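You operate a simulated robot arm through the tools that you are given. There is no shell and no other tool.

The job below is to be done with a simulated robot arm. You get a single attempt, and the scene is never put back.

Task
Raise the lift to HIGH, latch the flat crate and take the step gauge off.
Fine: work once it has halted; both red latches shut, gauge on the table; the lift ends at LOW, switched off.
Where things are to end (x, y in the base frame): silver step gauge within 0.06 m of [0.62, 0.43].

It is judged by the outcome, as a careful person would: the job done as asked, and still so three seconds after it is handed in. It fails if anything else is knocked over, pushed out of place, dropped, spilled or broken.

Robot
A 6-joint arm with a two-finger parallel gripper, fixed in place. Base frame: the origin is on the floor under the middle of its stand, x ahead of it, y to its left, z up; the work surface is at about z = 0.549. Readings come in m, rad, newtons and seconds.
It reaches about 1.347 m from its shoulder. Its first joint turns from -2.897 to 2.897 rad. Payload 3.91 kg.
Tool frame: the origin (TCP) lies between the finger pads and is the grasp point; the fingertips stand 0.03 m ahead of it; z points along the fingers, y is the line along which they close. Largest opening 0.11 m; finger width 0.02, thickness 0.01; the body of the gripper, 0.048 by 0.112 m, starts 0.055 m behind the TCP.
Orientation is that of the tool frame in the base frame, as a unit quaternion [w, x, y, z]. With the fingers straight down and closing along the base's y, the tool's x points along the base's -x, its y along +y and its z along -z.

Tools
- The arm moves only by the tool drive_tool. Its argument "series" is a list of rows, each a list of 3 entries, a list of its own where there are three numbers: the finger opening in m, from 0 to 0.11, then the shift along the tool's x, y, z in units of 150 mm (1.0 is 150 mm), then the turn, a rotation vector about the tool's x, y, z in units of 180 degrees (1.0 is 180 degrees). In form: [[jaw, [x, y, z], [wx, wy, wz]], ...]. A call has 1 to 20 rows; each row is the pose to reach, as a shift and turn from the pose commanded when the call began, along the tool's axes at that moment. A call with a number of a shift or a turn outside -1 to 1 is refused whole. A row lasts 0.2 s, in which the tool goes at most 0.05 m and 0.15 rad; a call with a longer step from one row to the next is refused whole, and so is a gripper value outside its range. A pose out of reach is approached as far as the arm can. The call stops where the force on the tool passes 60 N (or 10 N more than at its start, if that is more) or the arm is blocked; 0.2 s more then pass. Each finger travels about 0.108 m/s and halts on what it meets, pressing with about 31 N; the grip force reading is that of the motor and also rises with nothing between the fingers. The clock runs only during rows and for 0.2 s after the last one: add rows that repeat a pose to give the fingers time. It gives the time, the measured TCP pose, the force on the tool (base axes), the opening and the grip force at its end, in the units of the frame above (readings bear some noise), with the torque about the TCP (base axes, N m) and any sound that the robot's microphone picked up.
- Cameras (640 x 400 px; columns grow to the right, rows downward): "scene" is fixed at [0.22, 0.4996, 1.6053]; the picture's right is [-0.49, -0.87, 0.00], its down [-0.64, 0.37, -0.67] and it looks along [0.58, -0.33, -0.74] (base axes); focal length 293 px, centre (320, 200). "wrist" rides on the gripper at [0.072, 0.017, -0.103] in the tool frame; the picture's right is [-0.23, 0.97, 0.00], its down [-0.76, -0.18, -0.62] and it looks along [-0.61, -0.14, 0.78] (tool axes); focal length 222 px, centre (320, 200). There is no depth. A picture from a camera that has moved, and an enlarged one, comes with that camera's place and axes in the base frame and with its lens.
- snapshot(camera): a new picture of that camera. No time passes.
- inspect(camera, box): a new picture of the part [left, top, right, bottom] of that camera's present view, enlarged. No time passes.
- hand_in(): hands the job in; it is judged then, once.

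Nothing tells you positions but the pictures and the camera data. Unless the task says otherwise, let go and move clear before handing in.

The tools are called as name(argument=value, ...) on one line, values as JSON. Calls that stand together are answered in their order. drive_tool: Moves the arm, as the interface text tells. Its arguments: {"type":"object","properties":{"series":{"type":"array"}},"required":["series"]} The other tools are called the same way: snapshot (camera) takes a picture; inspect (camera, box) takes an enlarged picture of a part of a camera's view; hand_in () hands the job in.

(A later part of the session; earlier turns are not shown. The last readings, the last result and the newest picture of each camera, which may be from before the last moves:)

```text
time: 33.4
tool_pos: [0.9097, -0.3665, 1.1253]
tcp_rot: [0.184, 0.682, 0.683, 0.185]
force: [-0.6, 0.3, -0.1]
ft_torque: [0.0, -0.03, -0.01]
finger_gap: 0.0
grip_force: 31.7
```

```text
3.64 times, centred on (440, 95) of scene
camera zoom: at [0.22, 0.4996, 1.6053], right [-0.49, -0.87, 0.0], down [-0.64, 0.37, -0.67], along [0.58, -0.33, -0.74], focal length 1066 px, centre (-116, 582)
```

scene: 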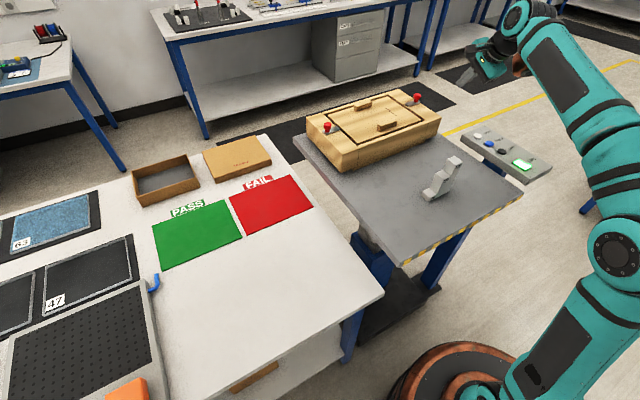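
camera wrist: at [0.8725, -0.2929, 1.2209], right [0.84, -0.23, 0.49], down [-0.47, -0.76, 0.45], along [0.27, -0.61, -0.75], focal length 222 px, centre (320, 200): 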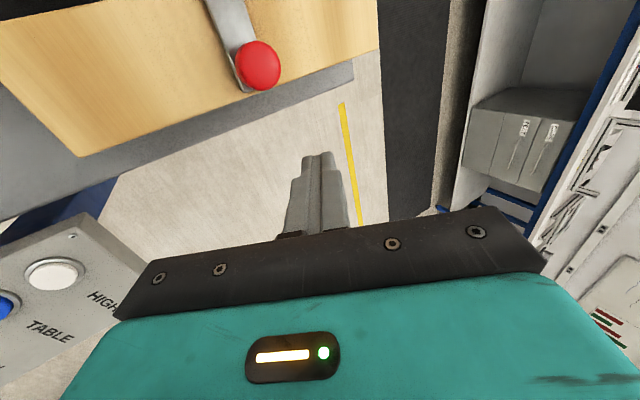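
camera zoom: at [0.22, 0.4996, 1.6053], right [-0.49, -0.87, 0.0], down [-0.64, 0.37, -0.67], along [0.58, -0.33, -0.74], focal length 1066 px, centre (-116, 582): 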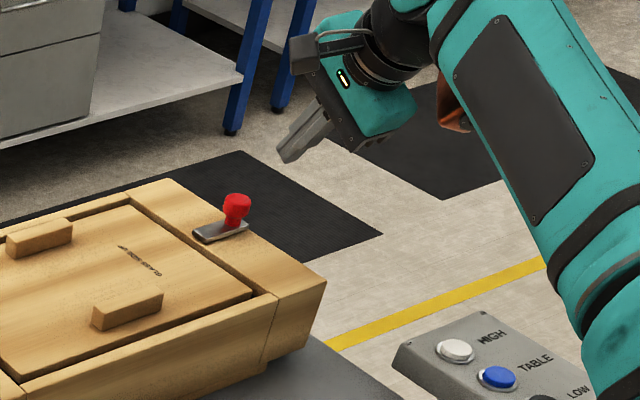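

The knob is at about (0.917, -0.305) and the fingertips are outboard of it. I will go down beside it, keeping the tips above the plate, and check.

drive_tool(series=[[0.0, [0, -0.07, 0.107], [0, 0, 0]], [0.0, [0, -0.14, 0.214], [0, 0, 0]], [0.0, [0, -0.2087, 0.321], [0, 0, 0]], [0.0, [0.08, -0.2087, 0.321], [0, 0, 0]], [0.0, [0.08, -0.2087, 0.321], [0, 0, 0]]])

snapshot(camera="wrist")

inspect(camera="scene", box=[380, 60, 480, 130])

```text
time: 34.6
tool_pos: [0.9061, -0.3539, 1.0655]
tcp_rot: [0.184, 0.683, 0.683, 0.184]
force: [0.4, -0.3, -0.3]
ft_torque: [-0.02, 0.01, 0.0]
finger_gap: 0.0001
grip_force: 30.6
```

```text
taken
camera wrist: at [0.8694, -0.281, 1.1629], right [0.84, -0.23, 0.49], down [-0.47, -0.76, 0.45], along [0.27, -0.61, -0.75], focal length 222 px, centre (320, 200)
```

wrist: 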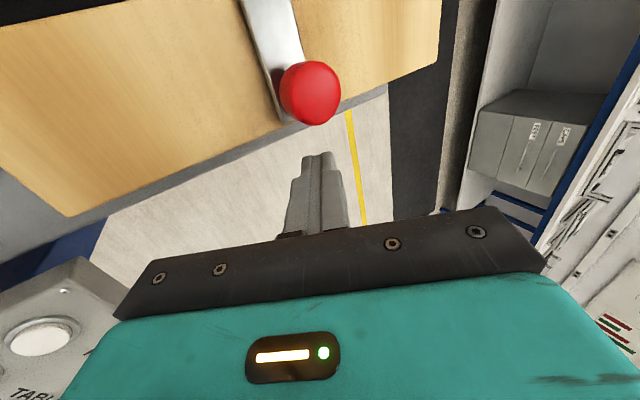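

```text
5.71 times, centred on (430, 95) of scene
camera zoom: at [0.22, 0.4996, 1.6053], right [-0.49, -0.87, 0.0], down [-0.64, 0.37, -0.67], along [0.58, -0.33, -0.74], focal length 1675 px, centre (-309, 800)
```

zoom: 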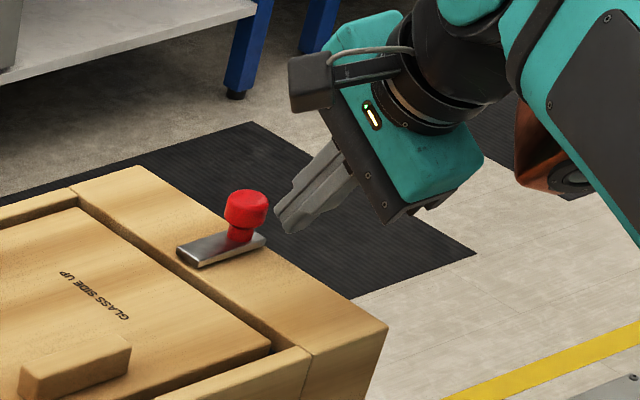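

The fingertips are level with the knob head and about 2 cm outboard. I will push it inward slowly and watch the force.

drive_tool(series=[[0.0, [0.03, 0.0133, -0.023], [0, 0, 0]], [0.0, [0.08, 0.0133, -0.023], [0, 0, 0]], [0.0, [0.13, 0.0133, -0.023], [0, 0, 0]], [0.0, [0.16, 0.0133, -0.023], [0, 0, 0]], [0.0, [0.19, 0.0133, -0.023], [0, 0, 0]], [0.0, [0.22, 0.0133, -0.023], [0, 0, 0]]])

snapshot(camera="wrist")

inspect(camera="scene", box=[380, 60, 480, 130])

```text
time: 36.0
tool_pos: [0.9058, -0.3203, 1.07]
tcp_rot: [0.184, 0.683, 0.683, 0.184]
force: [-1.3, -2.1, 0.6]
ft_torque: [-0.03, 0.01, 0.01]
finger_gap: 0.0003
grip_force: 30.7
```

```text
taken
camera wrist: at [0.8696, -0.2475, 1.167], right [0.84, -0.23, 0.49], down [-0.47, -0.76, 0.45], along [0.27, -0.61, -0.75], focal length 222 px, centre (320, 200)
```

wrist: 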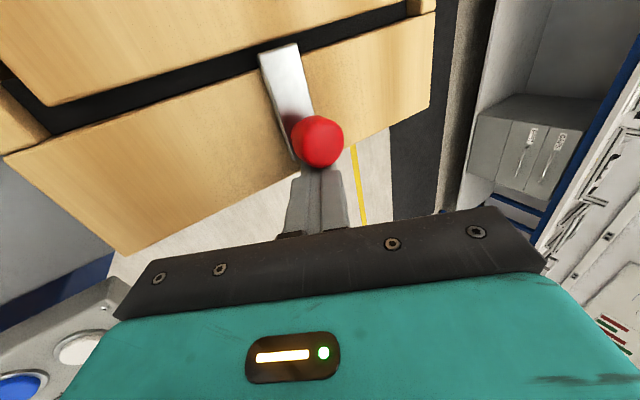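

```text
5.71 times, centred on (430, 95) of scene
camera zoom: at [0.22, 0.4996, 1.6053], right [-0.49, -0.87, 0.0], down [-0.64, 0.37, -0.67], along [0.58, -0.33, -0.74], focal length 1675 px, centre (-309, 800)
```

zoom: 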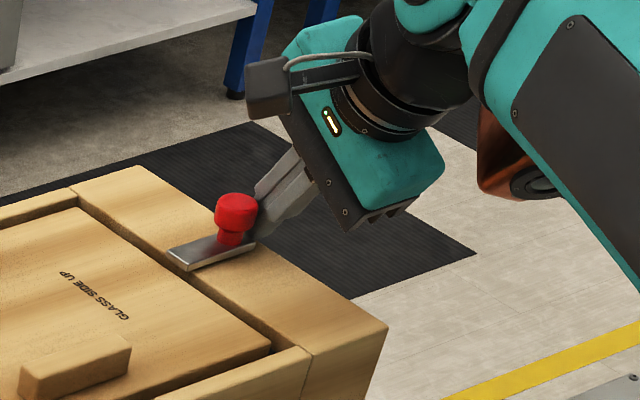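

The plate slides inward freely with about 2 N and the crate stays put. I will keep pushing in small steps.

drive_tool(series=[[0.0, [0.02, 0, 0], [0, 0, 0]], [0.0, [0.04, 0, 0], [0, 0, 0]], [0.0, [0.06, 0, 0], [0, 0, 0]], [0.0, [0.08, 0, 0], [0, 0, 0]], [0.0, [0.1, 0, 0], [0, 0, 0]]])

inspect(camera="scene", box=[380, 60, 480, 130])

snapshot(camera="wrist")

```text
time: 37.2
tool_pos: [0.9059, -0.3052, 1.0699]
tcp_rot: [0.184, 0.683, 0.682, 0.185]
force: [-0.5, 0.0, -0.5]
ft_torque: [0.08, -0.04, 0.05]
finger_gap: 0.0
grip_force: 31.3
```

```text
5.71 times, centred on (430, 95) of scene
camera zoom: at [0.22, 0.4996, 1.6053], right [-0.49, -0.87, 0.0], down [-0.64, 0.37, -0.67], along [0.58, -0.33, -0.74], focal length 1675 px, centre (-309, 800)
```

zoom: 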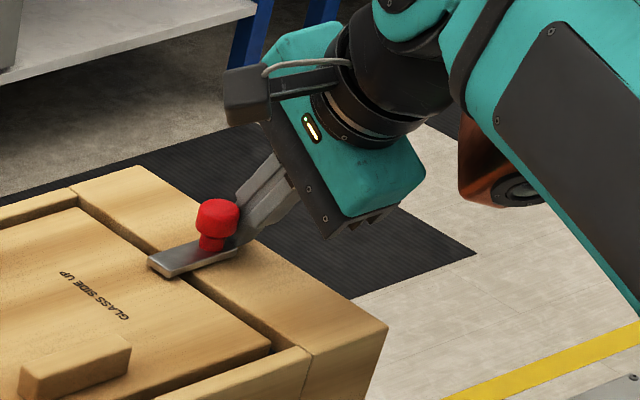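

```text
taken
camera wrist: at [0.8699, -0.2322, 1.1666], right [0.84, -0.23, 0.49], down [-0.47, -0.76, 0.45], along [0.27, -0.61, -0.75], focal length 222 px, centre (320, 200)
```

wrist: 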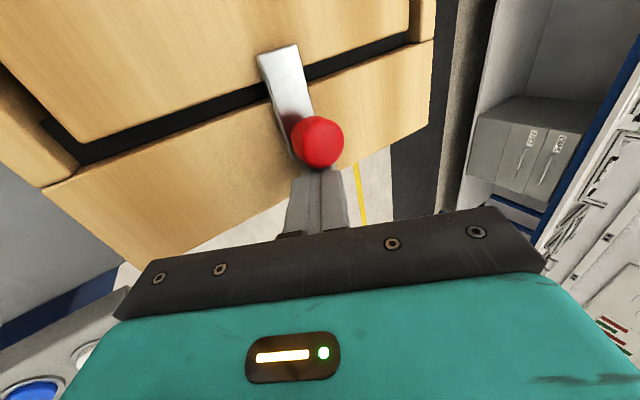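

The plate now crosses the gap onto the lid, but no end stop has been felt. I will carry on gently until it stops.

drive_tool(series=[[0.0, [0.015, 0, 0], [0, 0, 0]], [0.0, [0.03, 0, 0], [0, 0, 0]], [0.0, [0.045, 0, 0], [0, 0, 0]], [0.0, [0.055, 0, 0], [0, 0, 0]]])

inspect(camera="scene", box=[380, 60, 480, 130])

```text
time: 38.2
tool_pos: [0.9049, -0.2982, 1.0716]
tcp_rot: [0.185, 0.683, 0.682, 0.183]
force: [0.3, -1.7, 0.8]
ft_torque: [-0.07, -0.02, -0.06]
finger_gap: 0.0
grip_force: 30.9
```

```text
5.71 times, centred on (430, 95) of scene
camera zoom: at [0.22, 0.4996, 1.6053], right [-0.49, -0.87, 0.0], down [-0.64, 0.37, -0.67], along [0.58, -0.33, -0.74], focal length 1675 px, centre (-309, 800)
```

zoom: 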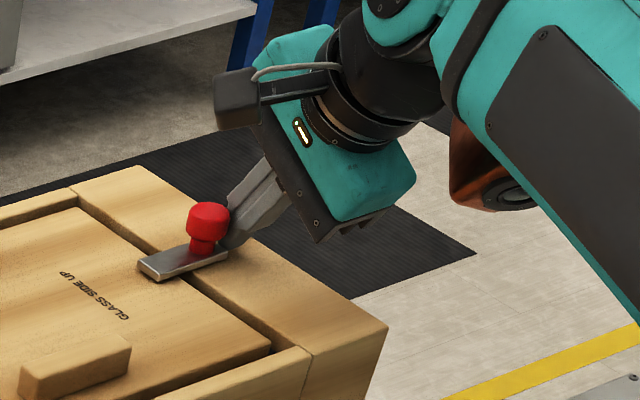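

It is still sliding freely at about 31 mm of travel. I will push a few millimetres more and check the force for an end stop.

drive_tool(series=[[0.0, [0.01, 0, 0], [0, 0, 0]], [0.0, [0.02, 0, 0], [0, 0, 0]], [0.0, [0.03, 0, 0], [0, 0, 0]], [0.0, [0.04, 0, 0], [0, 0, 0]]])

inspect(camera="scene", box=[380, 60, 480, 130])

```text
time: 39.2
tool_pos: [0.9059, -0.2916, 1.07]
tcp_rot: [0.185, 0.683, 0.682, 0.185]
force: [0.0, -2.2, 0.0]
ft_torque: [-0.08, -0.01, 0.02]
finger_gap: 0.0
grip_force: 30.9
```

```text
5.71 times, centred on (430, 95) of scene
camera zoom: at [0.22, 0.4996, 1.6053], right [-0.49, -0.87, 0.0], down [-0.64, 0.37, -0.67], along [0.58, -0.33, -0.74], focal length 1675 px, centre (-309, 800)
```

zoom: 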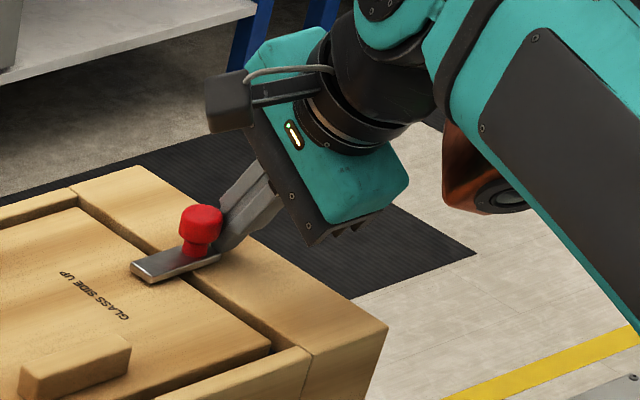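

It is now about 38 mm in and well over the lid, still moving with about 2 N. I will continue in very small steps to find the stop.

drive_tool(series=[[0.0, [0.008, 0, 0], [0, 0, 0]], [0.0, [0.016, 0, 0], [0, 0, 0]], [0.0, [0.024, 0, 0], [0, 0, 0]], [0.0, [0.032, 0, 0], [0, 0, 0]]])

inspect(camera="scene", box=[380, 60, 480, 130])

```text
time: 40.2
tool_pos: [0.9054, -0.289, 1.0707]
tcp_rot: [0.185, 0.683, 0.682, 0.184]
force: [4.8, -22.1, 5.7]
ft_torque: [-0.47, -0.05, -0.29]
finger_gap: 0.0
grip_force: 30.8
```

```text
5.71 times, centred on (430, 95) of scene
camera zoom: at [0.22, 0.4996, 1.6053], right [-0.49, -0.87, 0.0], down [-0.64, 0.37, -0.67], along [0.58, -0.33, -0.74], focal length 1675 px, centre (-309, 800)
```

zoom: 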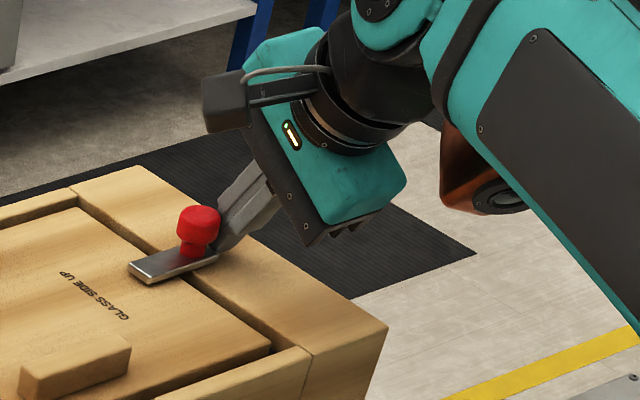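

The force rose to 22 N, so the right latch is at its end stop, about 40 mm in and over the lid, and the crate has not moved. I will back off, rise and cross over to the left latch.

drive_tool(series=[[0.0, [-0.06, 0, 0], [0, 0, 0]], [0.0, [-0.12, 0, 0], [0, 0, 0]], [0.0, [-0.12, 0.1, -0.173], [0, 0, 0]], [0.0, [-0.12, 0.2, -0.346], [0, 0, 0]], [0.0, [-0.12, 0.22, -0.38], [0, 0, 0]], [0.0, [0.15, 0.22, -0.38], [0, 0, 0]], [0.0, [0.45, 0.22, -0.38], [0, 0, 0]], [0.0, [0.75, 0.22, -0.38], [0, 0, 0]], [0.0, [1.0, 0.22, -0.38], [0, 0, 0]], [0.0, [1.0, 0.22, -0.38], [0, 0, 0]]])

snapshot(camera="wrist")

snapshot(camera="scene")

```text
time: 42.4
tool_pos: [0.9058, -0.1359, 1.1354]
tcp_rot: [0.184, 0.682, 0.683, 0.184]
force: [0.1, -0.1, -0.2]
ft_torque: [-0.01, 0.0, 0.01]
finger_gap: 0.0
grip_force: 30.4
```

```text
taken
camera wrist: at [0.8697, -0.0634, 1.2325], right [0.84, -0.23, 0.49], down [-0.47, -0.76, 0.45], along [0.27, -0.61, -0.75], focal length 222 px, centre (320, 200)
```

wrist: 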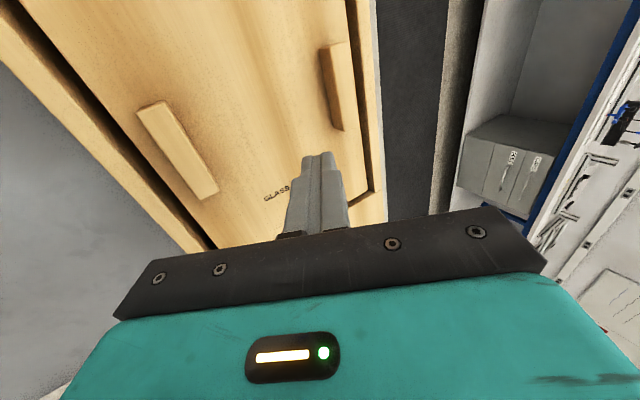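

```text
taken
```

scene: 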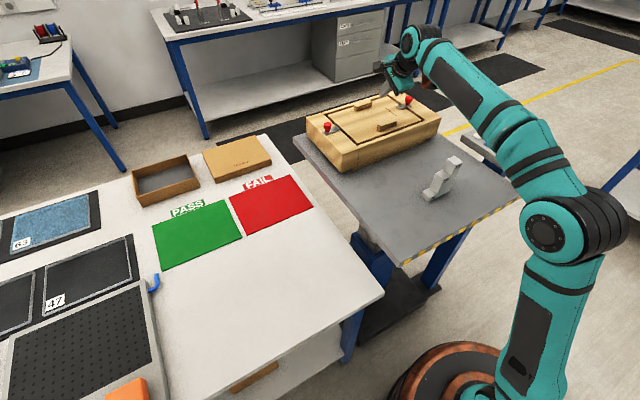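

The right latch is released from the tool and the arm passes over the crate cleanly. I will continue across toward the left latch a little higher.

drive_tool(series=[[0.0, [0.25, 0.06, -0.1], [0, 0, 0]], [0.0, [0.5, 0.06, -0.1], [0, 0, 0]], [0.0, [0.75, 0.06, -0.1], [0, 0, 0]], [0.0, [1.0, 0.06, -0.1], [0, 0, 0]], [0.0, [1.0, 0.06, -0.1], [0, 0, 0]]])

drive_tool(series=[[0.0, [0.25, 0, 0], [0, 0, 0]], [0.0, [0.5, 0, 0], [0, 0, 0]], [0.0, [0.75, 0, 0], [0, 0, 0]], [0.0, [0.8, 0, 0], [0, 0, 0]], [0.0, [0.8, 0, 0], [0, 0, 0]]])

snapshot(camera="wrist")

inspect(camera="scene", box=[290, 60, 450, 180])

```text
time: 43.6
tool_pos: [0.9051, 0.0143, 1.1536]
tcp_rot: [0.184, 0.683, 0.682, 0.184]
force: [0.0, 0.0, -0.4]
ft_torque: [0.01, 0.0, 0.0]
finger_gap: 0.0002
grip_force: 31.2
```

```text
time: 44.8
tool_pos: [0.9057, 0.1343, 1.1537]
tcp_rot: [0.184, 0.683, 0.683, 0.184]
force: [0.7, -0.2, 0.2]
ft_torque: [0.0, 0.04, 0.04]
finger_gap: 0.0
grip_force: 31.2
```

```text
taken
camera wrist: at [0.8684, 0.2077, 1.2494], right [0.84, -0.23, 0.49], down [-0.47, -0.76, 0.45], along [0.27, -0.61, -0.75], focal length 222 px, centre (320, 200)
```

wrist: 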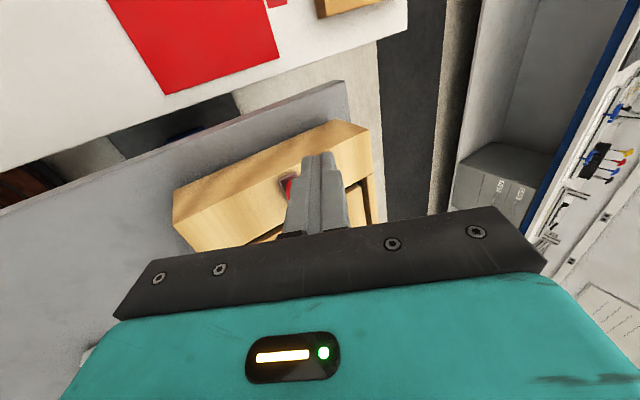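

```text
3.33 times, centred on (370, 120) of scene
camera zoom: at [0.22, 0.4996, 1.6053], right [-0.49, -0.87, 0.0], down [-0.64, 0.37, -0.67], along [0.58, -0.33, -0.74], focal length 977 px, centre (153, 467)
```

zoom: 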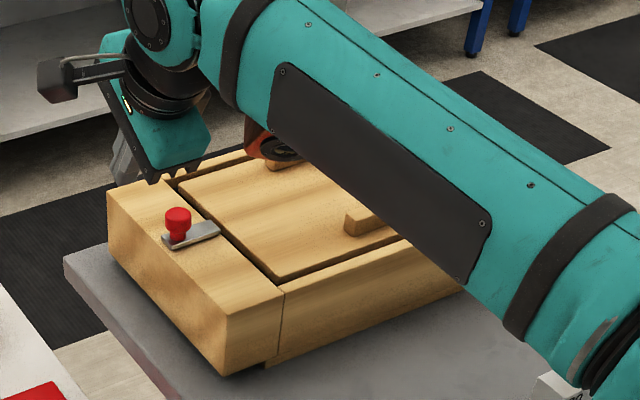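

The tool is now outboard of the left knob. Before lowering I want to check that the forearm is clear of the gauge and crate.

snapshot(camera="scene")

inspect(camera="wrist", box=[230, 110, 400, 230])

```text
taken
```

scene: 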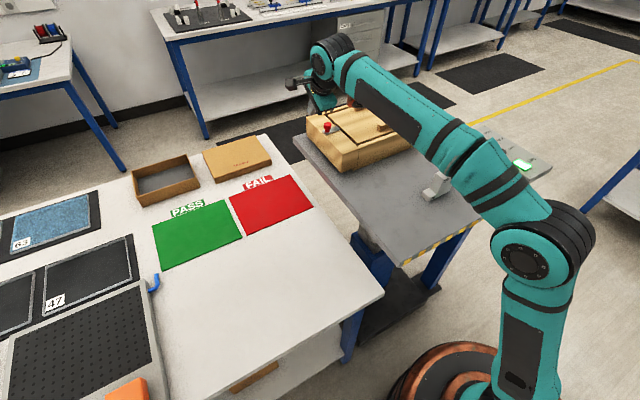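

```text
3.33 times, centred on (315, 170) of wrist
camera zoom: at [0.8684, 0.2077, 1.2494], right [0.84, -0.23, 0.49], down [-0.47, -0.76, 0.45], along [0.27, -0.61, -0.75], focal length 740 px, centre (337, 300)
```

zoom: 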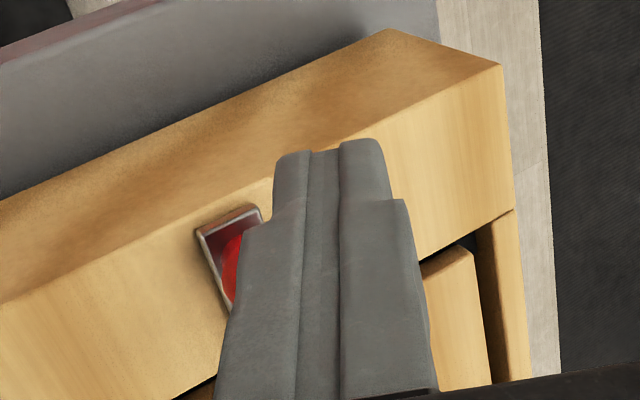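

The forearm passes well above the gauge and crate. The left knob is near (0.918, 0.069), and its plate's outer end is at y 0.084. I will lower beside it on the outboard side.

drive_tool(series=[[0.0, [-0.02, -0.09, 0.163], [0, 0, 0]], [0.0, [-0.04, -0.18, 0.327], [0, 0, 0]], [0.0, [-0.04, -0.268, 0.49], [0, 0, 0]], [0.0, [-0.04, -0.268, 0.49], [0, 0, 0]]])

snapshot(camera="wrist")

inspect(camera="scene", box=[290, 80, 410, 170])

```text
time: 45.8
tool_pos: [0.9093, 0.1279, 1.0703]
tcp_rot: [0.184, 0.683, 0.683, 0.184]
force: [-0.1, -0.2, -0.5]
ft_torque: [-0.01, -0.03, 0.01]
finger_gap: 0.0
grip_force: 31.3
```

```text
taken
camera wrist: at [0.8721, 0.2011, 1.1659], right [0.84, -0.23, 0.49], down [-0.47, -0.76, 0.45], along [0.27, -0.61, -0.75], focal length 222 px, centre (320, 200)
```

wrist: 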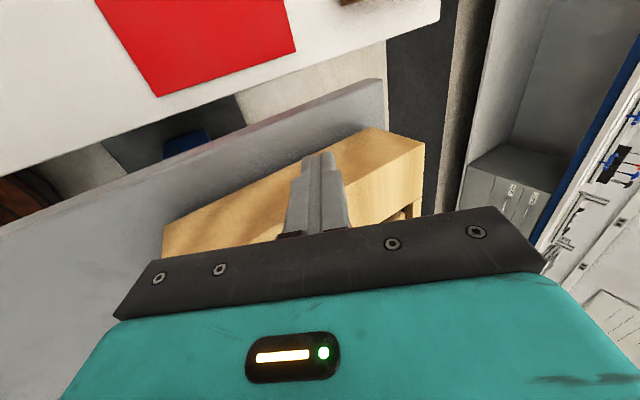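

```text
4.44 times, centred on (350, 125) of scene
camera zoom: at [0.22, 0.4996, 1.6053], right [-0.49, -0.87, 0.0], down [-0.64, 0.37, -0.67], along [0.58, -0.33, -0.74], focal length 1303 px, centre (187, 533)
```

zoom: 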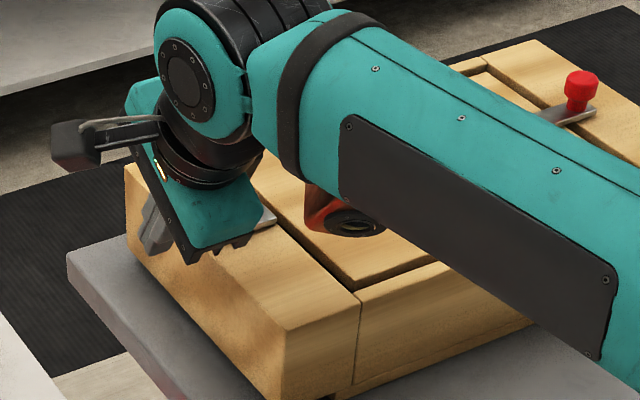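

The fingers are beside the left knob with the gripper body clear of the crate. I will push inward slowly and read the force.

drive_tool(series=[[0.0, [-0.06, 0, 0], [0, 0, 0]], [0.0, [-0.12, 0, 0], [0, 0, 0]], [0.0, [-0.17, 0, 0], [0, 0, 0]], [0.0, [-0.21, 0, 0], [0, 0, 0]], [0.0, [-0.25, 0, 0], [0, 0, 0]], [0.0, [-0.287, 0, 0], [0, 0, 0]]])

inspect(camera="scene", box=[290, 80, 410, 170])

inspect(camera="wrist", box=[230, 110, 400, 230])

```text
time: 47.2
tool_pos: [0.9083, 0.0843, 1.0689]
tcp_rot: [0.185, 0.683, 0.682, 0.184]
force: [-0.9, -7.4, 8.1]
ft_torque: [-0.19, -0.08, -0.1]
finger_gap: 0.0
grip_force: 31.2
```

```text
4.44 times, centred on (350, 125) of scene
camera zoom: at [0.22, 0.4996, 1.6053], right [-0.49, -0.87, 0.0], down [-0.64, 0.37, -0.67], along [0.58, -0.33, -0.74], focal length 1303 px, centre (187, 533)
```

zoom: 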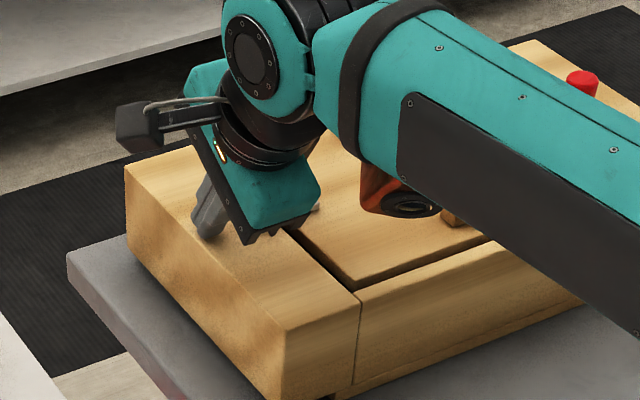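

```text
3.33 times, centred on (315, 170) of wrist
camera zoom: at [0.8717, 0.1573, 1.1659], right [0.84, -0.23, 0.49], down [-0.47, -0.76, 0.45], along [0.27, -0.61, -0.75], focal length 740 px, centre (337, 300)
```

zoom: 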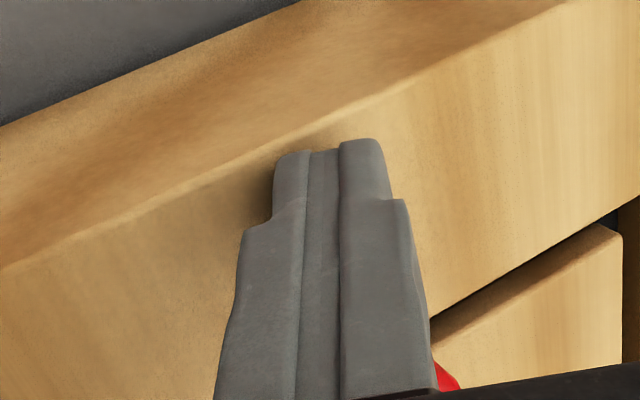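

The reading shows an odd 8 N upward and 7 N sideways on the fingertip, which does not fit a clean push. I will hold still and re-read before doing anything else.

drive_tool(series=[[0.0, [0, 0, 0], [0, 0, 0]], [0.0, [0, 0, 0], [0, 0, 0]]])

snapshot(camera="wrist")

inspect(camera="scene", box=[320, 100, 380, 145])

```text
time: 47.8
tool_pos: [0.9078, 0.086, 1.0694]
tcp_rot: [0.184, 0.683, 0.682, 0.185]
force: [-1.2, -4.0, 7.1]
ft_torque: [-0.1, 0.02, -0.03]
finger_gap: 0.0
grip_force: 30.7
```

```text
taken
camera wrist: at [0.8715, 0.1587, 1.1659], right [0.84, -0.23, 0.49], down [-0.47, -0.76, 0.45], along [0.27, -0.61, -0.75], focal length 222 px, centre (320, 200)
```

wrist: 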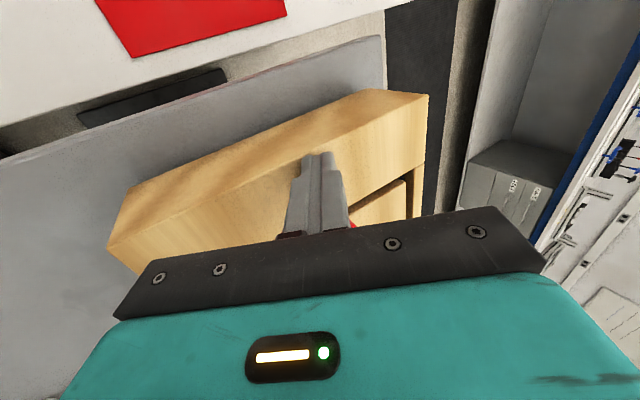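

```text
8.89 times, centred on (350, 122) of scene
camera zoom: at [0.22, 0.4996, 1.6053], right [-0.49, -0.87, 0.0], down [-0.64, 0.37, -0.67], along [0.58, -0.33, -0.74], focal length 2606 px, centre (53, 889)
```

zoom: 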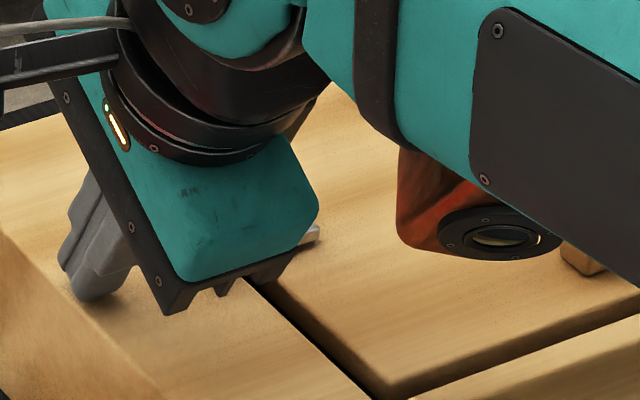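

The contact is at the fingertip, and the plate seems to have already moved about 38 mm inward. I will raise straight up a little, see whether the force clears, and look at the latch.

drive_tool(series=[[0.0, [0, 0.02, -0.035], [0, 0, 0]], [0.0, [0, 0.07, -0.12], [0, 0, 0]], [0.0, [0, 0.2, -0.346], [0, 0, 0]], [0.0, [0, 0.27, -0.46], [0, 0, 0]], [0.0, [0, 0.27, -0.46], [0, 0, 0]]])

inspect(camera="scene", box=[300, 70, 420, 160])

snapshot(camera="wrist")

```text
time: 49.0
tool_pos: [0.9098, 0.0846, 1.1493]
tcp_rot: [0.184, 0.683, 0.682, 0.185]
force: [-0.5, 0.0, -0.2]
ft_torque: [-0.04, 0.03, 0.03]
finger_gap: 0.0001
grip_force: 30.8
```

```text
4.44 times, centred on (360, 115) of scene
camera zoom: at [0.22, 0.4996, 1.6053], right [-0.49, -0.87, 0.0], down [-0.64, 0.37, -0.67], along [0.58, -0.33, -0.74], focal length 1303 px, centre (142, 578)
```

zoom: 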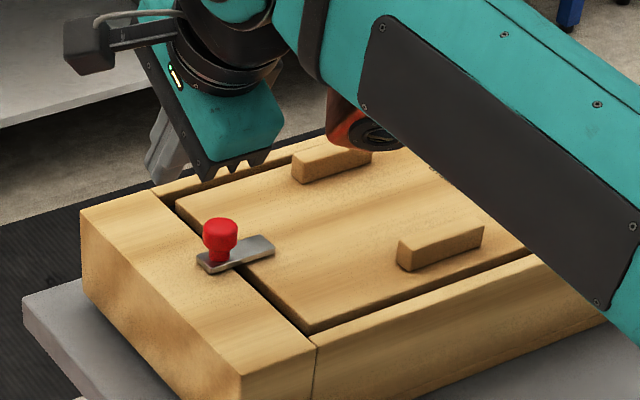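

```text
taken
camera wrist: at [0.8729, 0.1582, 1.2461], right [0.84, -0.23, 0.49], down [-0.47, -0.76, 0.45], along [0.27, -0.61, -0.75], focal length 222 px, centre (320, 200)
```

wrist: 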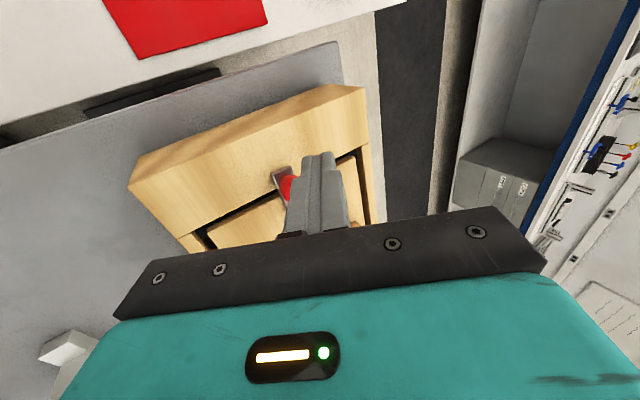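

Clear of contact now. The left plate has moved in by about 41 mm, the same as the right one, and spans the gap onto the lid. To be sure it is at its stop, I will come back down slightly higher than before and nudge it gently.

drive_tool(series=[[0.0, [0, -0.08, 0.14], [0, 0, 0]], [0.0, [0, -0.16, 0.27], [0, 0, 0]], [0.0, [0, -0.235, 0.405], [0, 0, 0]], [0.0, [0, -0.235, 0.405], [0, 0, 0]]])

snapshot(camera="wrist")

inspect(camera="scene", box=[300, 70, 420, 160])

```text
time: 50.0
tool_pos: [0.9087, 0.0844, 1.079]
tcp_rot: [0.184, 0.683, 0.683, 0.185]
force: [-0.1, -0.4, 0.1]
ft_torque: [-0.01, 0.02, 0.01]
finger_gap: 0.0
grip_force: 31.0
```

```text
taken
camera wrist: at [0.8716, 0.1585, 1.1758], right [0.84, -0.23, 0.49], down [-0.47, -0.76, 0.45], along [0.27, -0.61, -0.75], focal length 222 px, centre (320, 200)
```

wrist: 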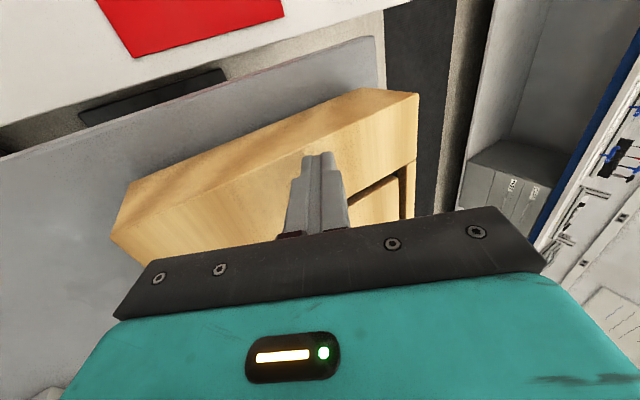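

```text
4.44 times, centred on (360, 115) of scene
camera zoom: at [0.22, 0.4996, 1.6053], right [-0.49, -0.87, 0.0], down [-0.64, 0.37, -0.67], along [0.58, -0.33, -0.74], focal length 1303 px, centre (142, 578)
```

zoom: 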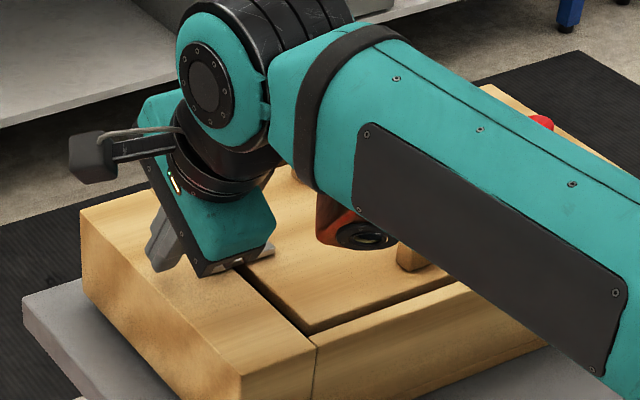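

No contact force at this height. I will move inward gently until the fingers meet the knob and read the force.

drive_tool(series=[[0.0, [-0.03, 0, 0], [0, 0, 0]], [0.0, [-0.06, 0, 0], [0, 0, 0]], [0.0, [-0.09, 0, 0], [0, 0, 0]], [0.0, [-0.12, 0, 0], [0, 0, 0]], [0.0, [-0.15, 0, 0], [0, 0, 0]], [0.0, [-0.165, 0, 0], [0, 0, 0]], [0.0, [-0.175, 0, 0], [0, 0, 0]]])

inspect(camera="scene", box=[300, 70, 420, 160])

```text
time: 51.6
tool_pos: [0.9083, 0.0584, 1.0781]
tcp_rot: [0.184, 0.683, 0.683, 0.183]
force: [-1.3, 3.2, 0.5]
ft_torque: [0.06, 0.07, 0.02]
finger_gap: 0.0
grip_force: 30.9
```

```text
4.44 times, centred on (360, 115) of scene
camera zoom: at [0.22, 0.4996, 1.6053], right [-0.49, -0.87, 0.0], down [-0.64, 0.37, -0.67], along [0.58, -0.33, -0.74], focal length 1303 px, centre (142, 578)
```

zoom: 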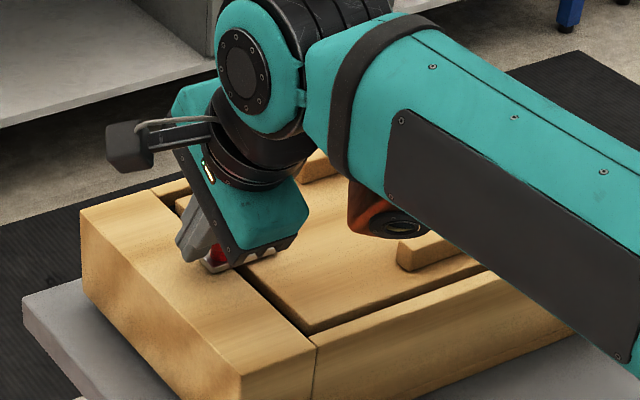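

The fingers just touched the knob with 3 N. I will push a few millimetres more to confirm the end stop.

drive_tool(series=[[0.0, [-0.007, 0, 0], [0, 0, 0]], [0.0, [-0.014, 0, 0], [0, 0, 0]], [0.0, [-0.02, 0, 0], [0, 0, 0]]])

inspect(camera="scene", box=[300, 70, 420, 160])

```text
time: 52.4
tool_pos: [0.9092, 0.0585, 1.0797]
tcp_rot: [0.184, 0.683, 0.683, 0.183]
force: [-2.8, 40.5, -2.9]
ft_torque: [0.59, 0.41, 0.23]
finger_gap: 0.0
grip_force: 31.5
```

```text
4.44 times, centred on (360, 115) of scene
camera zoom: at [0.22, 0.4996, 1.6053], right [-0.49, -0.87, 0.0], down [-0.64, 0.37, -0.67], along [0.58, -0.33, -0.74], focal length 1303 px, centre (142, 578)
```

zoom: 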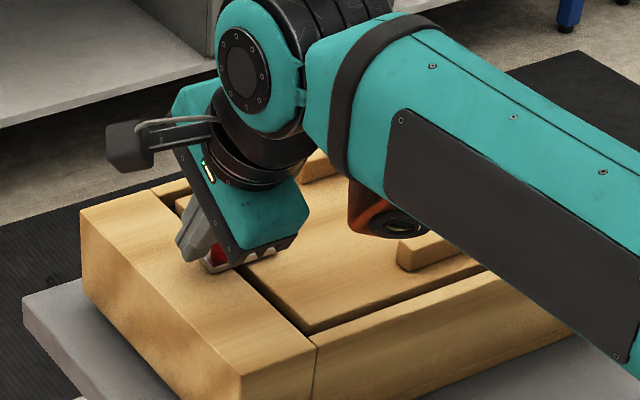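

The force rose to 40 N with no movement, so the left latch is hard against its stop and the crate has not shifted. Both latches are shut; I will back away, rise and retract toward the gauge.

drive_tool(series=[[0.0, [0.1, 0, 0], [0, 0, 0]], [0.0, [0.2, 0, 0], [0, 0, 0]], [0.0, [0.2, 0.1, -0.17], [0, 0, 0]], [0.0, [0.2, 0.233, -0.404], [0, 0, 0]], [0.0, [0.2, -0.02, -0.55], [0, 0, 0]], [0.0, [0.2, -0.27, -0.7], [0, 0, 0]], [0.0, [0.2, -0.5, -0.83], [0, 0, 0]], [0.0, [0.2, -0.633, -0.904], [0, 0, 0]], [0.0, [0.2, -0.633, -0.904], [0, 0, 0]]])

snapshot(camera="scene")

snapshot(camera="wrist")

```text
time: 54.4
tool_pos: [0.7586, 0.0852, 1.1491]
tcp_rot: [0.185, 0.683, 0.683, 0.184]
force: [0.1, 0.3, 0.3]
ft_torque: [-0.01, 0.0, 0.01]
finger_gap: 0.0
grip_force: 31.2
```

```text
taken
```

scene: 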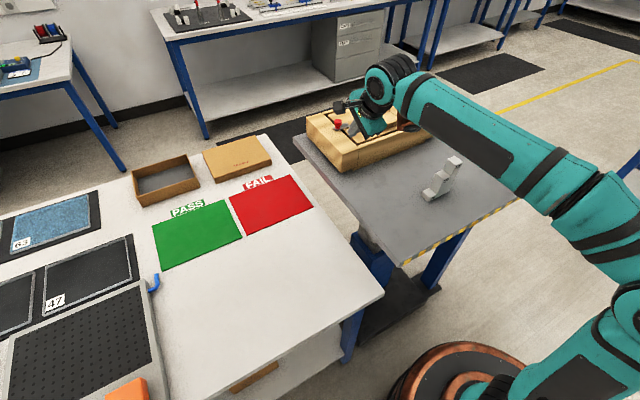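

```text
taken
camera wrist: at [0.7216, 0.1592, 1.2455], right [0.84, -0.23, 0.49], down [-0.47, -0.76, 0.45], along [0.27, -0.61, -0.75], focal length 222 px, centre (320, 200)
```

wrist: 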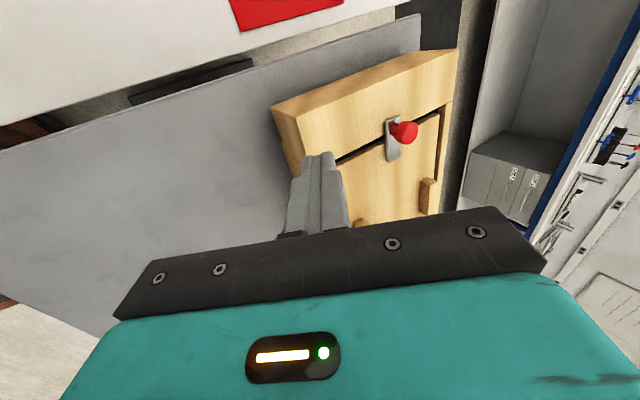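

The left plate clearly spans the gap and the crate and gauge are in place. I will bring the tool back to straight down and move to look over the gauge.

drive_tool(series=[[0.0, [-0.1, -0.1, -0.12], [0.03, 0, 0]], [0.0, [-0.2, -0.2, -0.25], [0.06, 0, 0]], [0.0, [-0.32, -0.31, -0.38], [0.09, 0, 0]], [0.0, [-0.45, -0.43, -0.51], [0.12, 0, 0]], [0.0, [-0.58, -0.54, -0.64], [0.15, 0, 0]], [0.0, [-0.7, -0.633, -0.751], [0.1667, 0, 0]], [0.0, [-0.7, -0.633, -0.751], [0.1667, 0, 0]]])

snapshot(camera="wrist")

snapshot(camera="scene")

```text
time: 56.0
tool_pos: [0.6196, -0.0198, 1.1982]
tcp_rot: [0.001, 0.708, 0.707, 0.0]
force: [0.5, -0.6, 0.5]
ft_torque: [0.02, 0.02, -0.01]
finger_gap: 0.0001
grip_force: 31.2
```

```text
taken
camera wrist: at [0.6369, 0.0535, 1.3008], right [0.97, -0.23, 0.0], down [-0.18, -0.76, 0.62], along [-0.14, -0.61, -0.78], focal length 222 px, centre (320, 200)
```

wrist: 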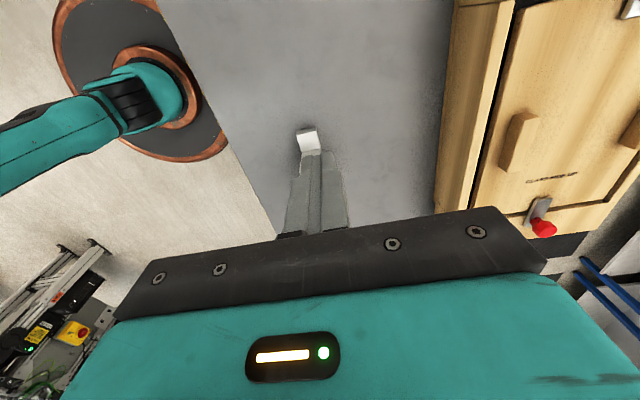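

```text
taken
```

scene: 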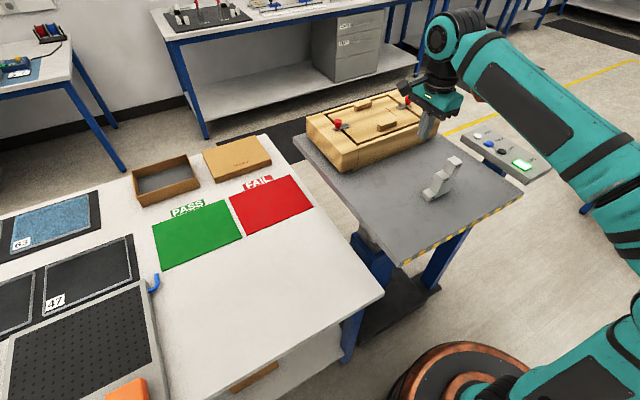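

I will open the fingers and move to a hover above the gauge to line up on its width.

drive_tool(series=[[0.08, [-0.2, -0.05, 0.0], [0, 0, 0]], [0.08, [-0.4, -0.1, 0.0], [0, 0, 0]], [0.08, [-0.6, -0.16, 0.05], [0, 0, 0]], [0.08, [-0.787, -0.217, 0.1], [0, 0, 0]], [0.08, [-0.787, -0.217, 0.15], [0, 0, 0]], [0.08, [-0.787, -0.217, 0.15], [0, 0, 0]]])

snapshot(camera="wrist")

inspect(camera="scene", box=[380, 100, 520, 220])

```text
time: 57.4
tool_pos: [0.5878, -0.1382, 1.1742]
tcp_rot: [0.001, 0.707, 0.707, 0.001]
force: [-0.9, -0.1, -0.6]
ft_torque: [0.0, 0.02, 0.02]
finger_gap: 0.0797
grip_force: 0.1
```

```text
taken
camera wrist: at [0.6037, -0.065, 1.2765], right [0.97, -0.23, 0.0], down [-0.18, -0.76, 0.62], along [-0.14, -0.61, -0.78], focal length 222 px, centre (320, 200)
```

wrist: 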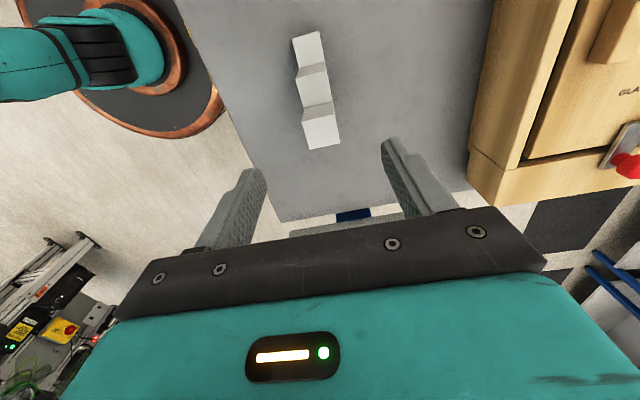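

```text
3.33 times, centred on (450, 160) of scene
camera zoom: at [0.22, 0.4996, 1.6053], right [-0.49, -0.87, 0.0], down [-0.64, 0.37, -0.67], along [0.58, -0.33, -0.74], focal length 977 px, centre (-113, 333)
```

zoom: 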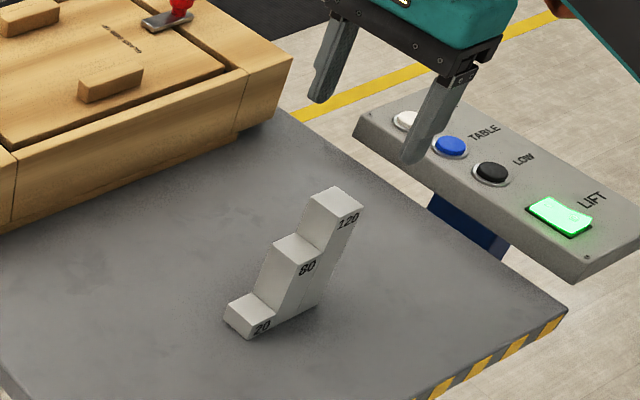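

The gauge is in clear view between and beyond the open fingers. I will zoom in to measure its place, width and heading.

inspect(camera="wrist", box=[260, 10, 380, 160])

inspect(camera="scene", box=[415, 150, 475, 205])

```text
2.67 times, centred on (320, 85) of wrist
camera zoom: at [0.6037, -0.065, 1.2765], right [0.97, -0.23, 0.0], down [-0.18, -0.76, 0.62], along [-0.14, -0.61, -0.78], focal length 592 px, centre (320, 507)
```

zoom: 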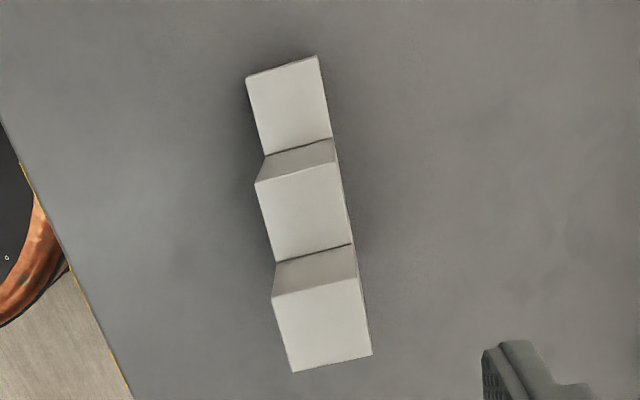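

```text
7.27 times, centred on (445, 178) of scene
camera zoom: at [0.22, 0.4996, 1.6053], right [-0.49, -0.87, 0.0], down [-0.64, 0.37, -0.67], along [0.58, -0.33, -0.74], focal length 2132 px, centre (-589, 364)
```

zoom: 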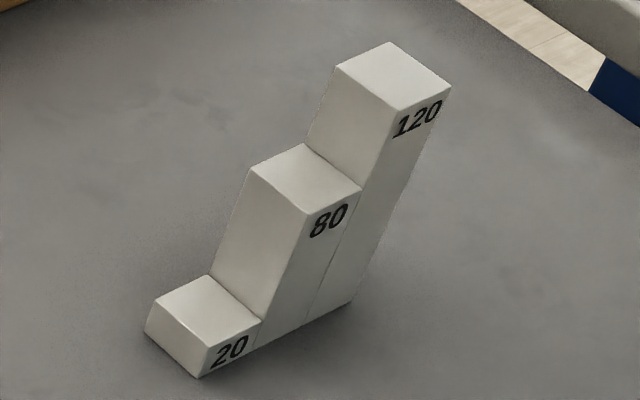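

The gauge runs along y from about -0.074 to -0.164, centred at x 0.586, 31 mm wide, with its tall block top at z 1.062 and no yaw. I will lower the open fingers around the tall and middle blocks.

drive_tool(series=[[0.08, [0.012, -0.012, 0.2], [0, 0, 0]], [0.08, [0.012, -0.012, 0.4], [0, 0, 0]], [0.08, [0.012, -0.012, 0.6], [0, 0, 0]], [0.08, [0.012, -0.012, 0.75], [0, 0, 0]], [0.08, [0.012, -0.012, 0.75], [0, 0, 0]]])

snapshot(camera="wrist")

inspect(camera="scene", box=[390, 110, 500, 220])

```text
time: 58.6
tool_pos: [0.587, -0.1357, 1.0626]
tcp_rot: [0.001, 0.707, 0.707, 0.002]
force: [0.5, -0.2, 0.4]
ft_torque: [-0.02, -0.01, 0.01]
finger_gap: 0.0801
grip_force: 0.0
```

```text
taken
camera wrist: at [0.6044, -0.0617, 1.1655], right [0.97, -0.23, 0.0], down [-0.18, -0.76, 0.62], along [-0.14, -0.61, -0.78], focal length 222 px, centre (320, 200)
```

wrist: 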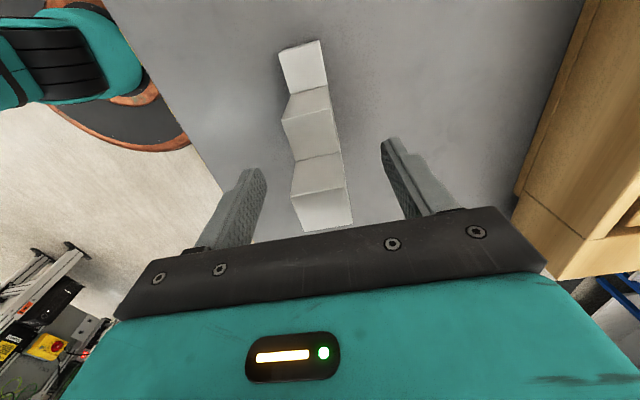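

```text
3.64 times, centred on (445, 165) of scene
camera zoom: at [0.22, 0.4996, 1.6053], right [-0.49, -0.87, 0.0], down [-0.64, 0.37, -0.67], along [0.58, -0.33, -0.74], focal length 1066 px, centre (-134, 327)
```

zoom: 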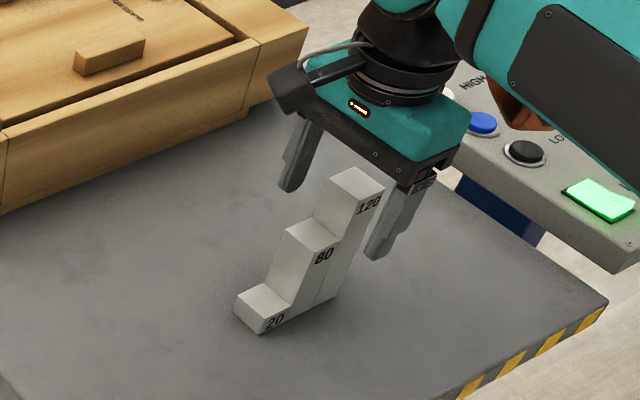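

The fingers straddle the gauge evenly. I will lower the last 4 cm and close on it.

drive_tool(series=[[0.08, [0, -0.005, 0.13], [0, 0, 0]], [0.08, [0, -0.005, 0.265], [0, 0, 0]], [0.08, [0, -0.005, 0.265], [0, 0, 0]]])

inspect(camera="scene", box=[390, 110, 500, 220])

snapshot(camera="wrist")

```text
time: 59.4
tool_pos: [0.5855, -0.1356, 1.024]
tcp_rot: [0.002, 0.707, 0.707, 0.002]
force: [-0.1, -0.2, -0.5]
ft_torque: [0.0, 0.01, -0.03]
finger_gap: 0.08
grip_force: 0.1
```

```text
3.64 times, centred on (445, 165) of scene
camera zoom: at [0.22, 0.4996, 1.6053], right [-0.49, -0.87, 0.0], down [-0.64, 0.37, -0.67], along [0.58, -0.33, -0.74], focal length 1066 px, centre (-134, 327)
```

zoom: 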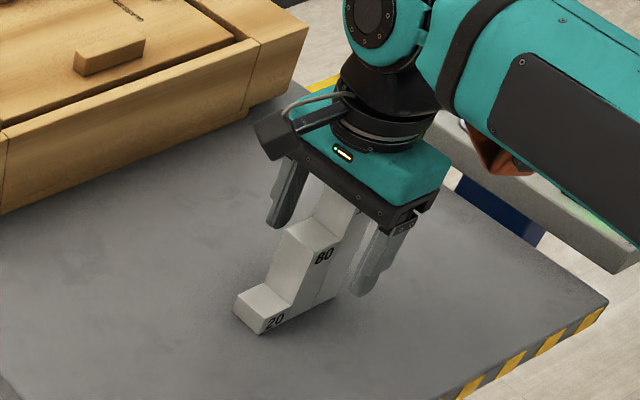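

```text
taken
camera wrist: at [0.6029, -0.0619, 1.1263], right [0.97, -0.23, 0.0], down [-0.18, -0.76, 0.62], along [-0.14, -0.61, -0.78], focal length 222 px, centre (320, 200)
```

wrist: 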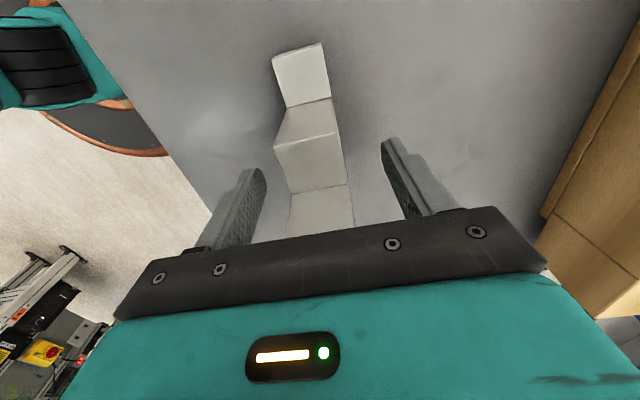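

The fingers are on either side of the tall and middle blocks with no contact. I will close the grip now.

drive_tool(series=[[0.05, [0, 0, 0], [0, 0, 0]], [0.03, [0, 0, 0], [0, 0, 0]], [0.01, [0, 0, 0], [0, 0, 0]], [0.0, [0, 0, 0], [0, 0, 0]], [0.0, [0, 0, 0], [0, 0, 0]]])

inspect(camera="scene", box=[390, 110, 500, 220])

```text
time: 60.6
tool_pos: [0.5854, -0.1355, 1.0242]
tcp_rot: [0.002, 0.708, 0.706, 0.001]
force: [-0.6, -0.9, 0.8]
ft_torque: [-0.03, 0.02, 0.01]
finger_gap: 0.0317
grip_force: 31.3
```

```text
3.64 times, centred on (445, 165) of scene
camera zoom: at [0.22, 0.4996, 1.6053], right [-0.49, -0.87, 0.0], down [-0.64, 0.37, -0.67], along [0.58, -0.33, -0.74], focal length 1066 px, centre (-134, 327)
```

zoom: 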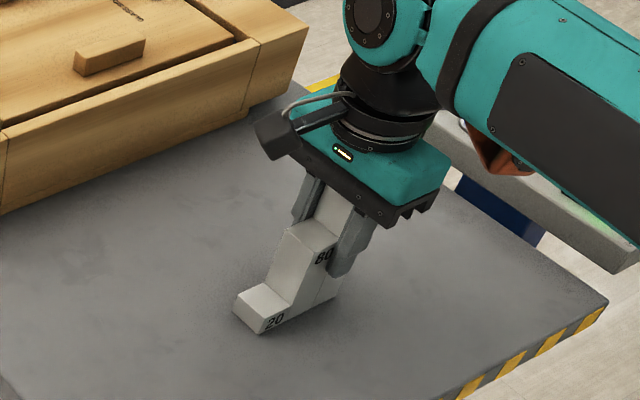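

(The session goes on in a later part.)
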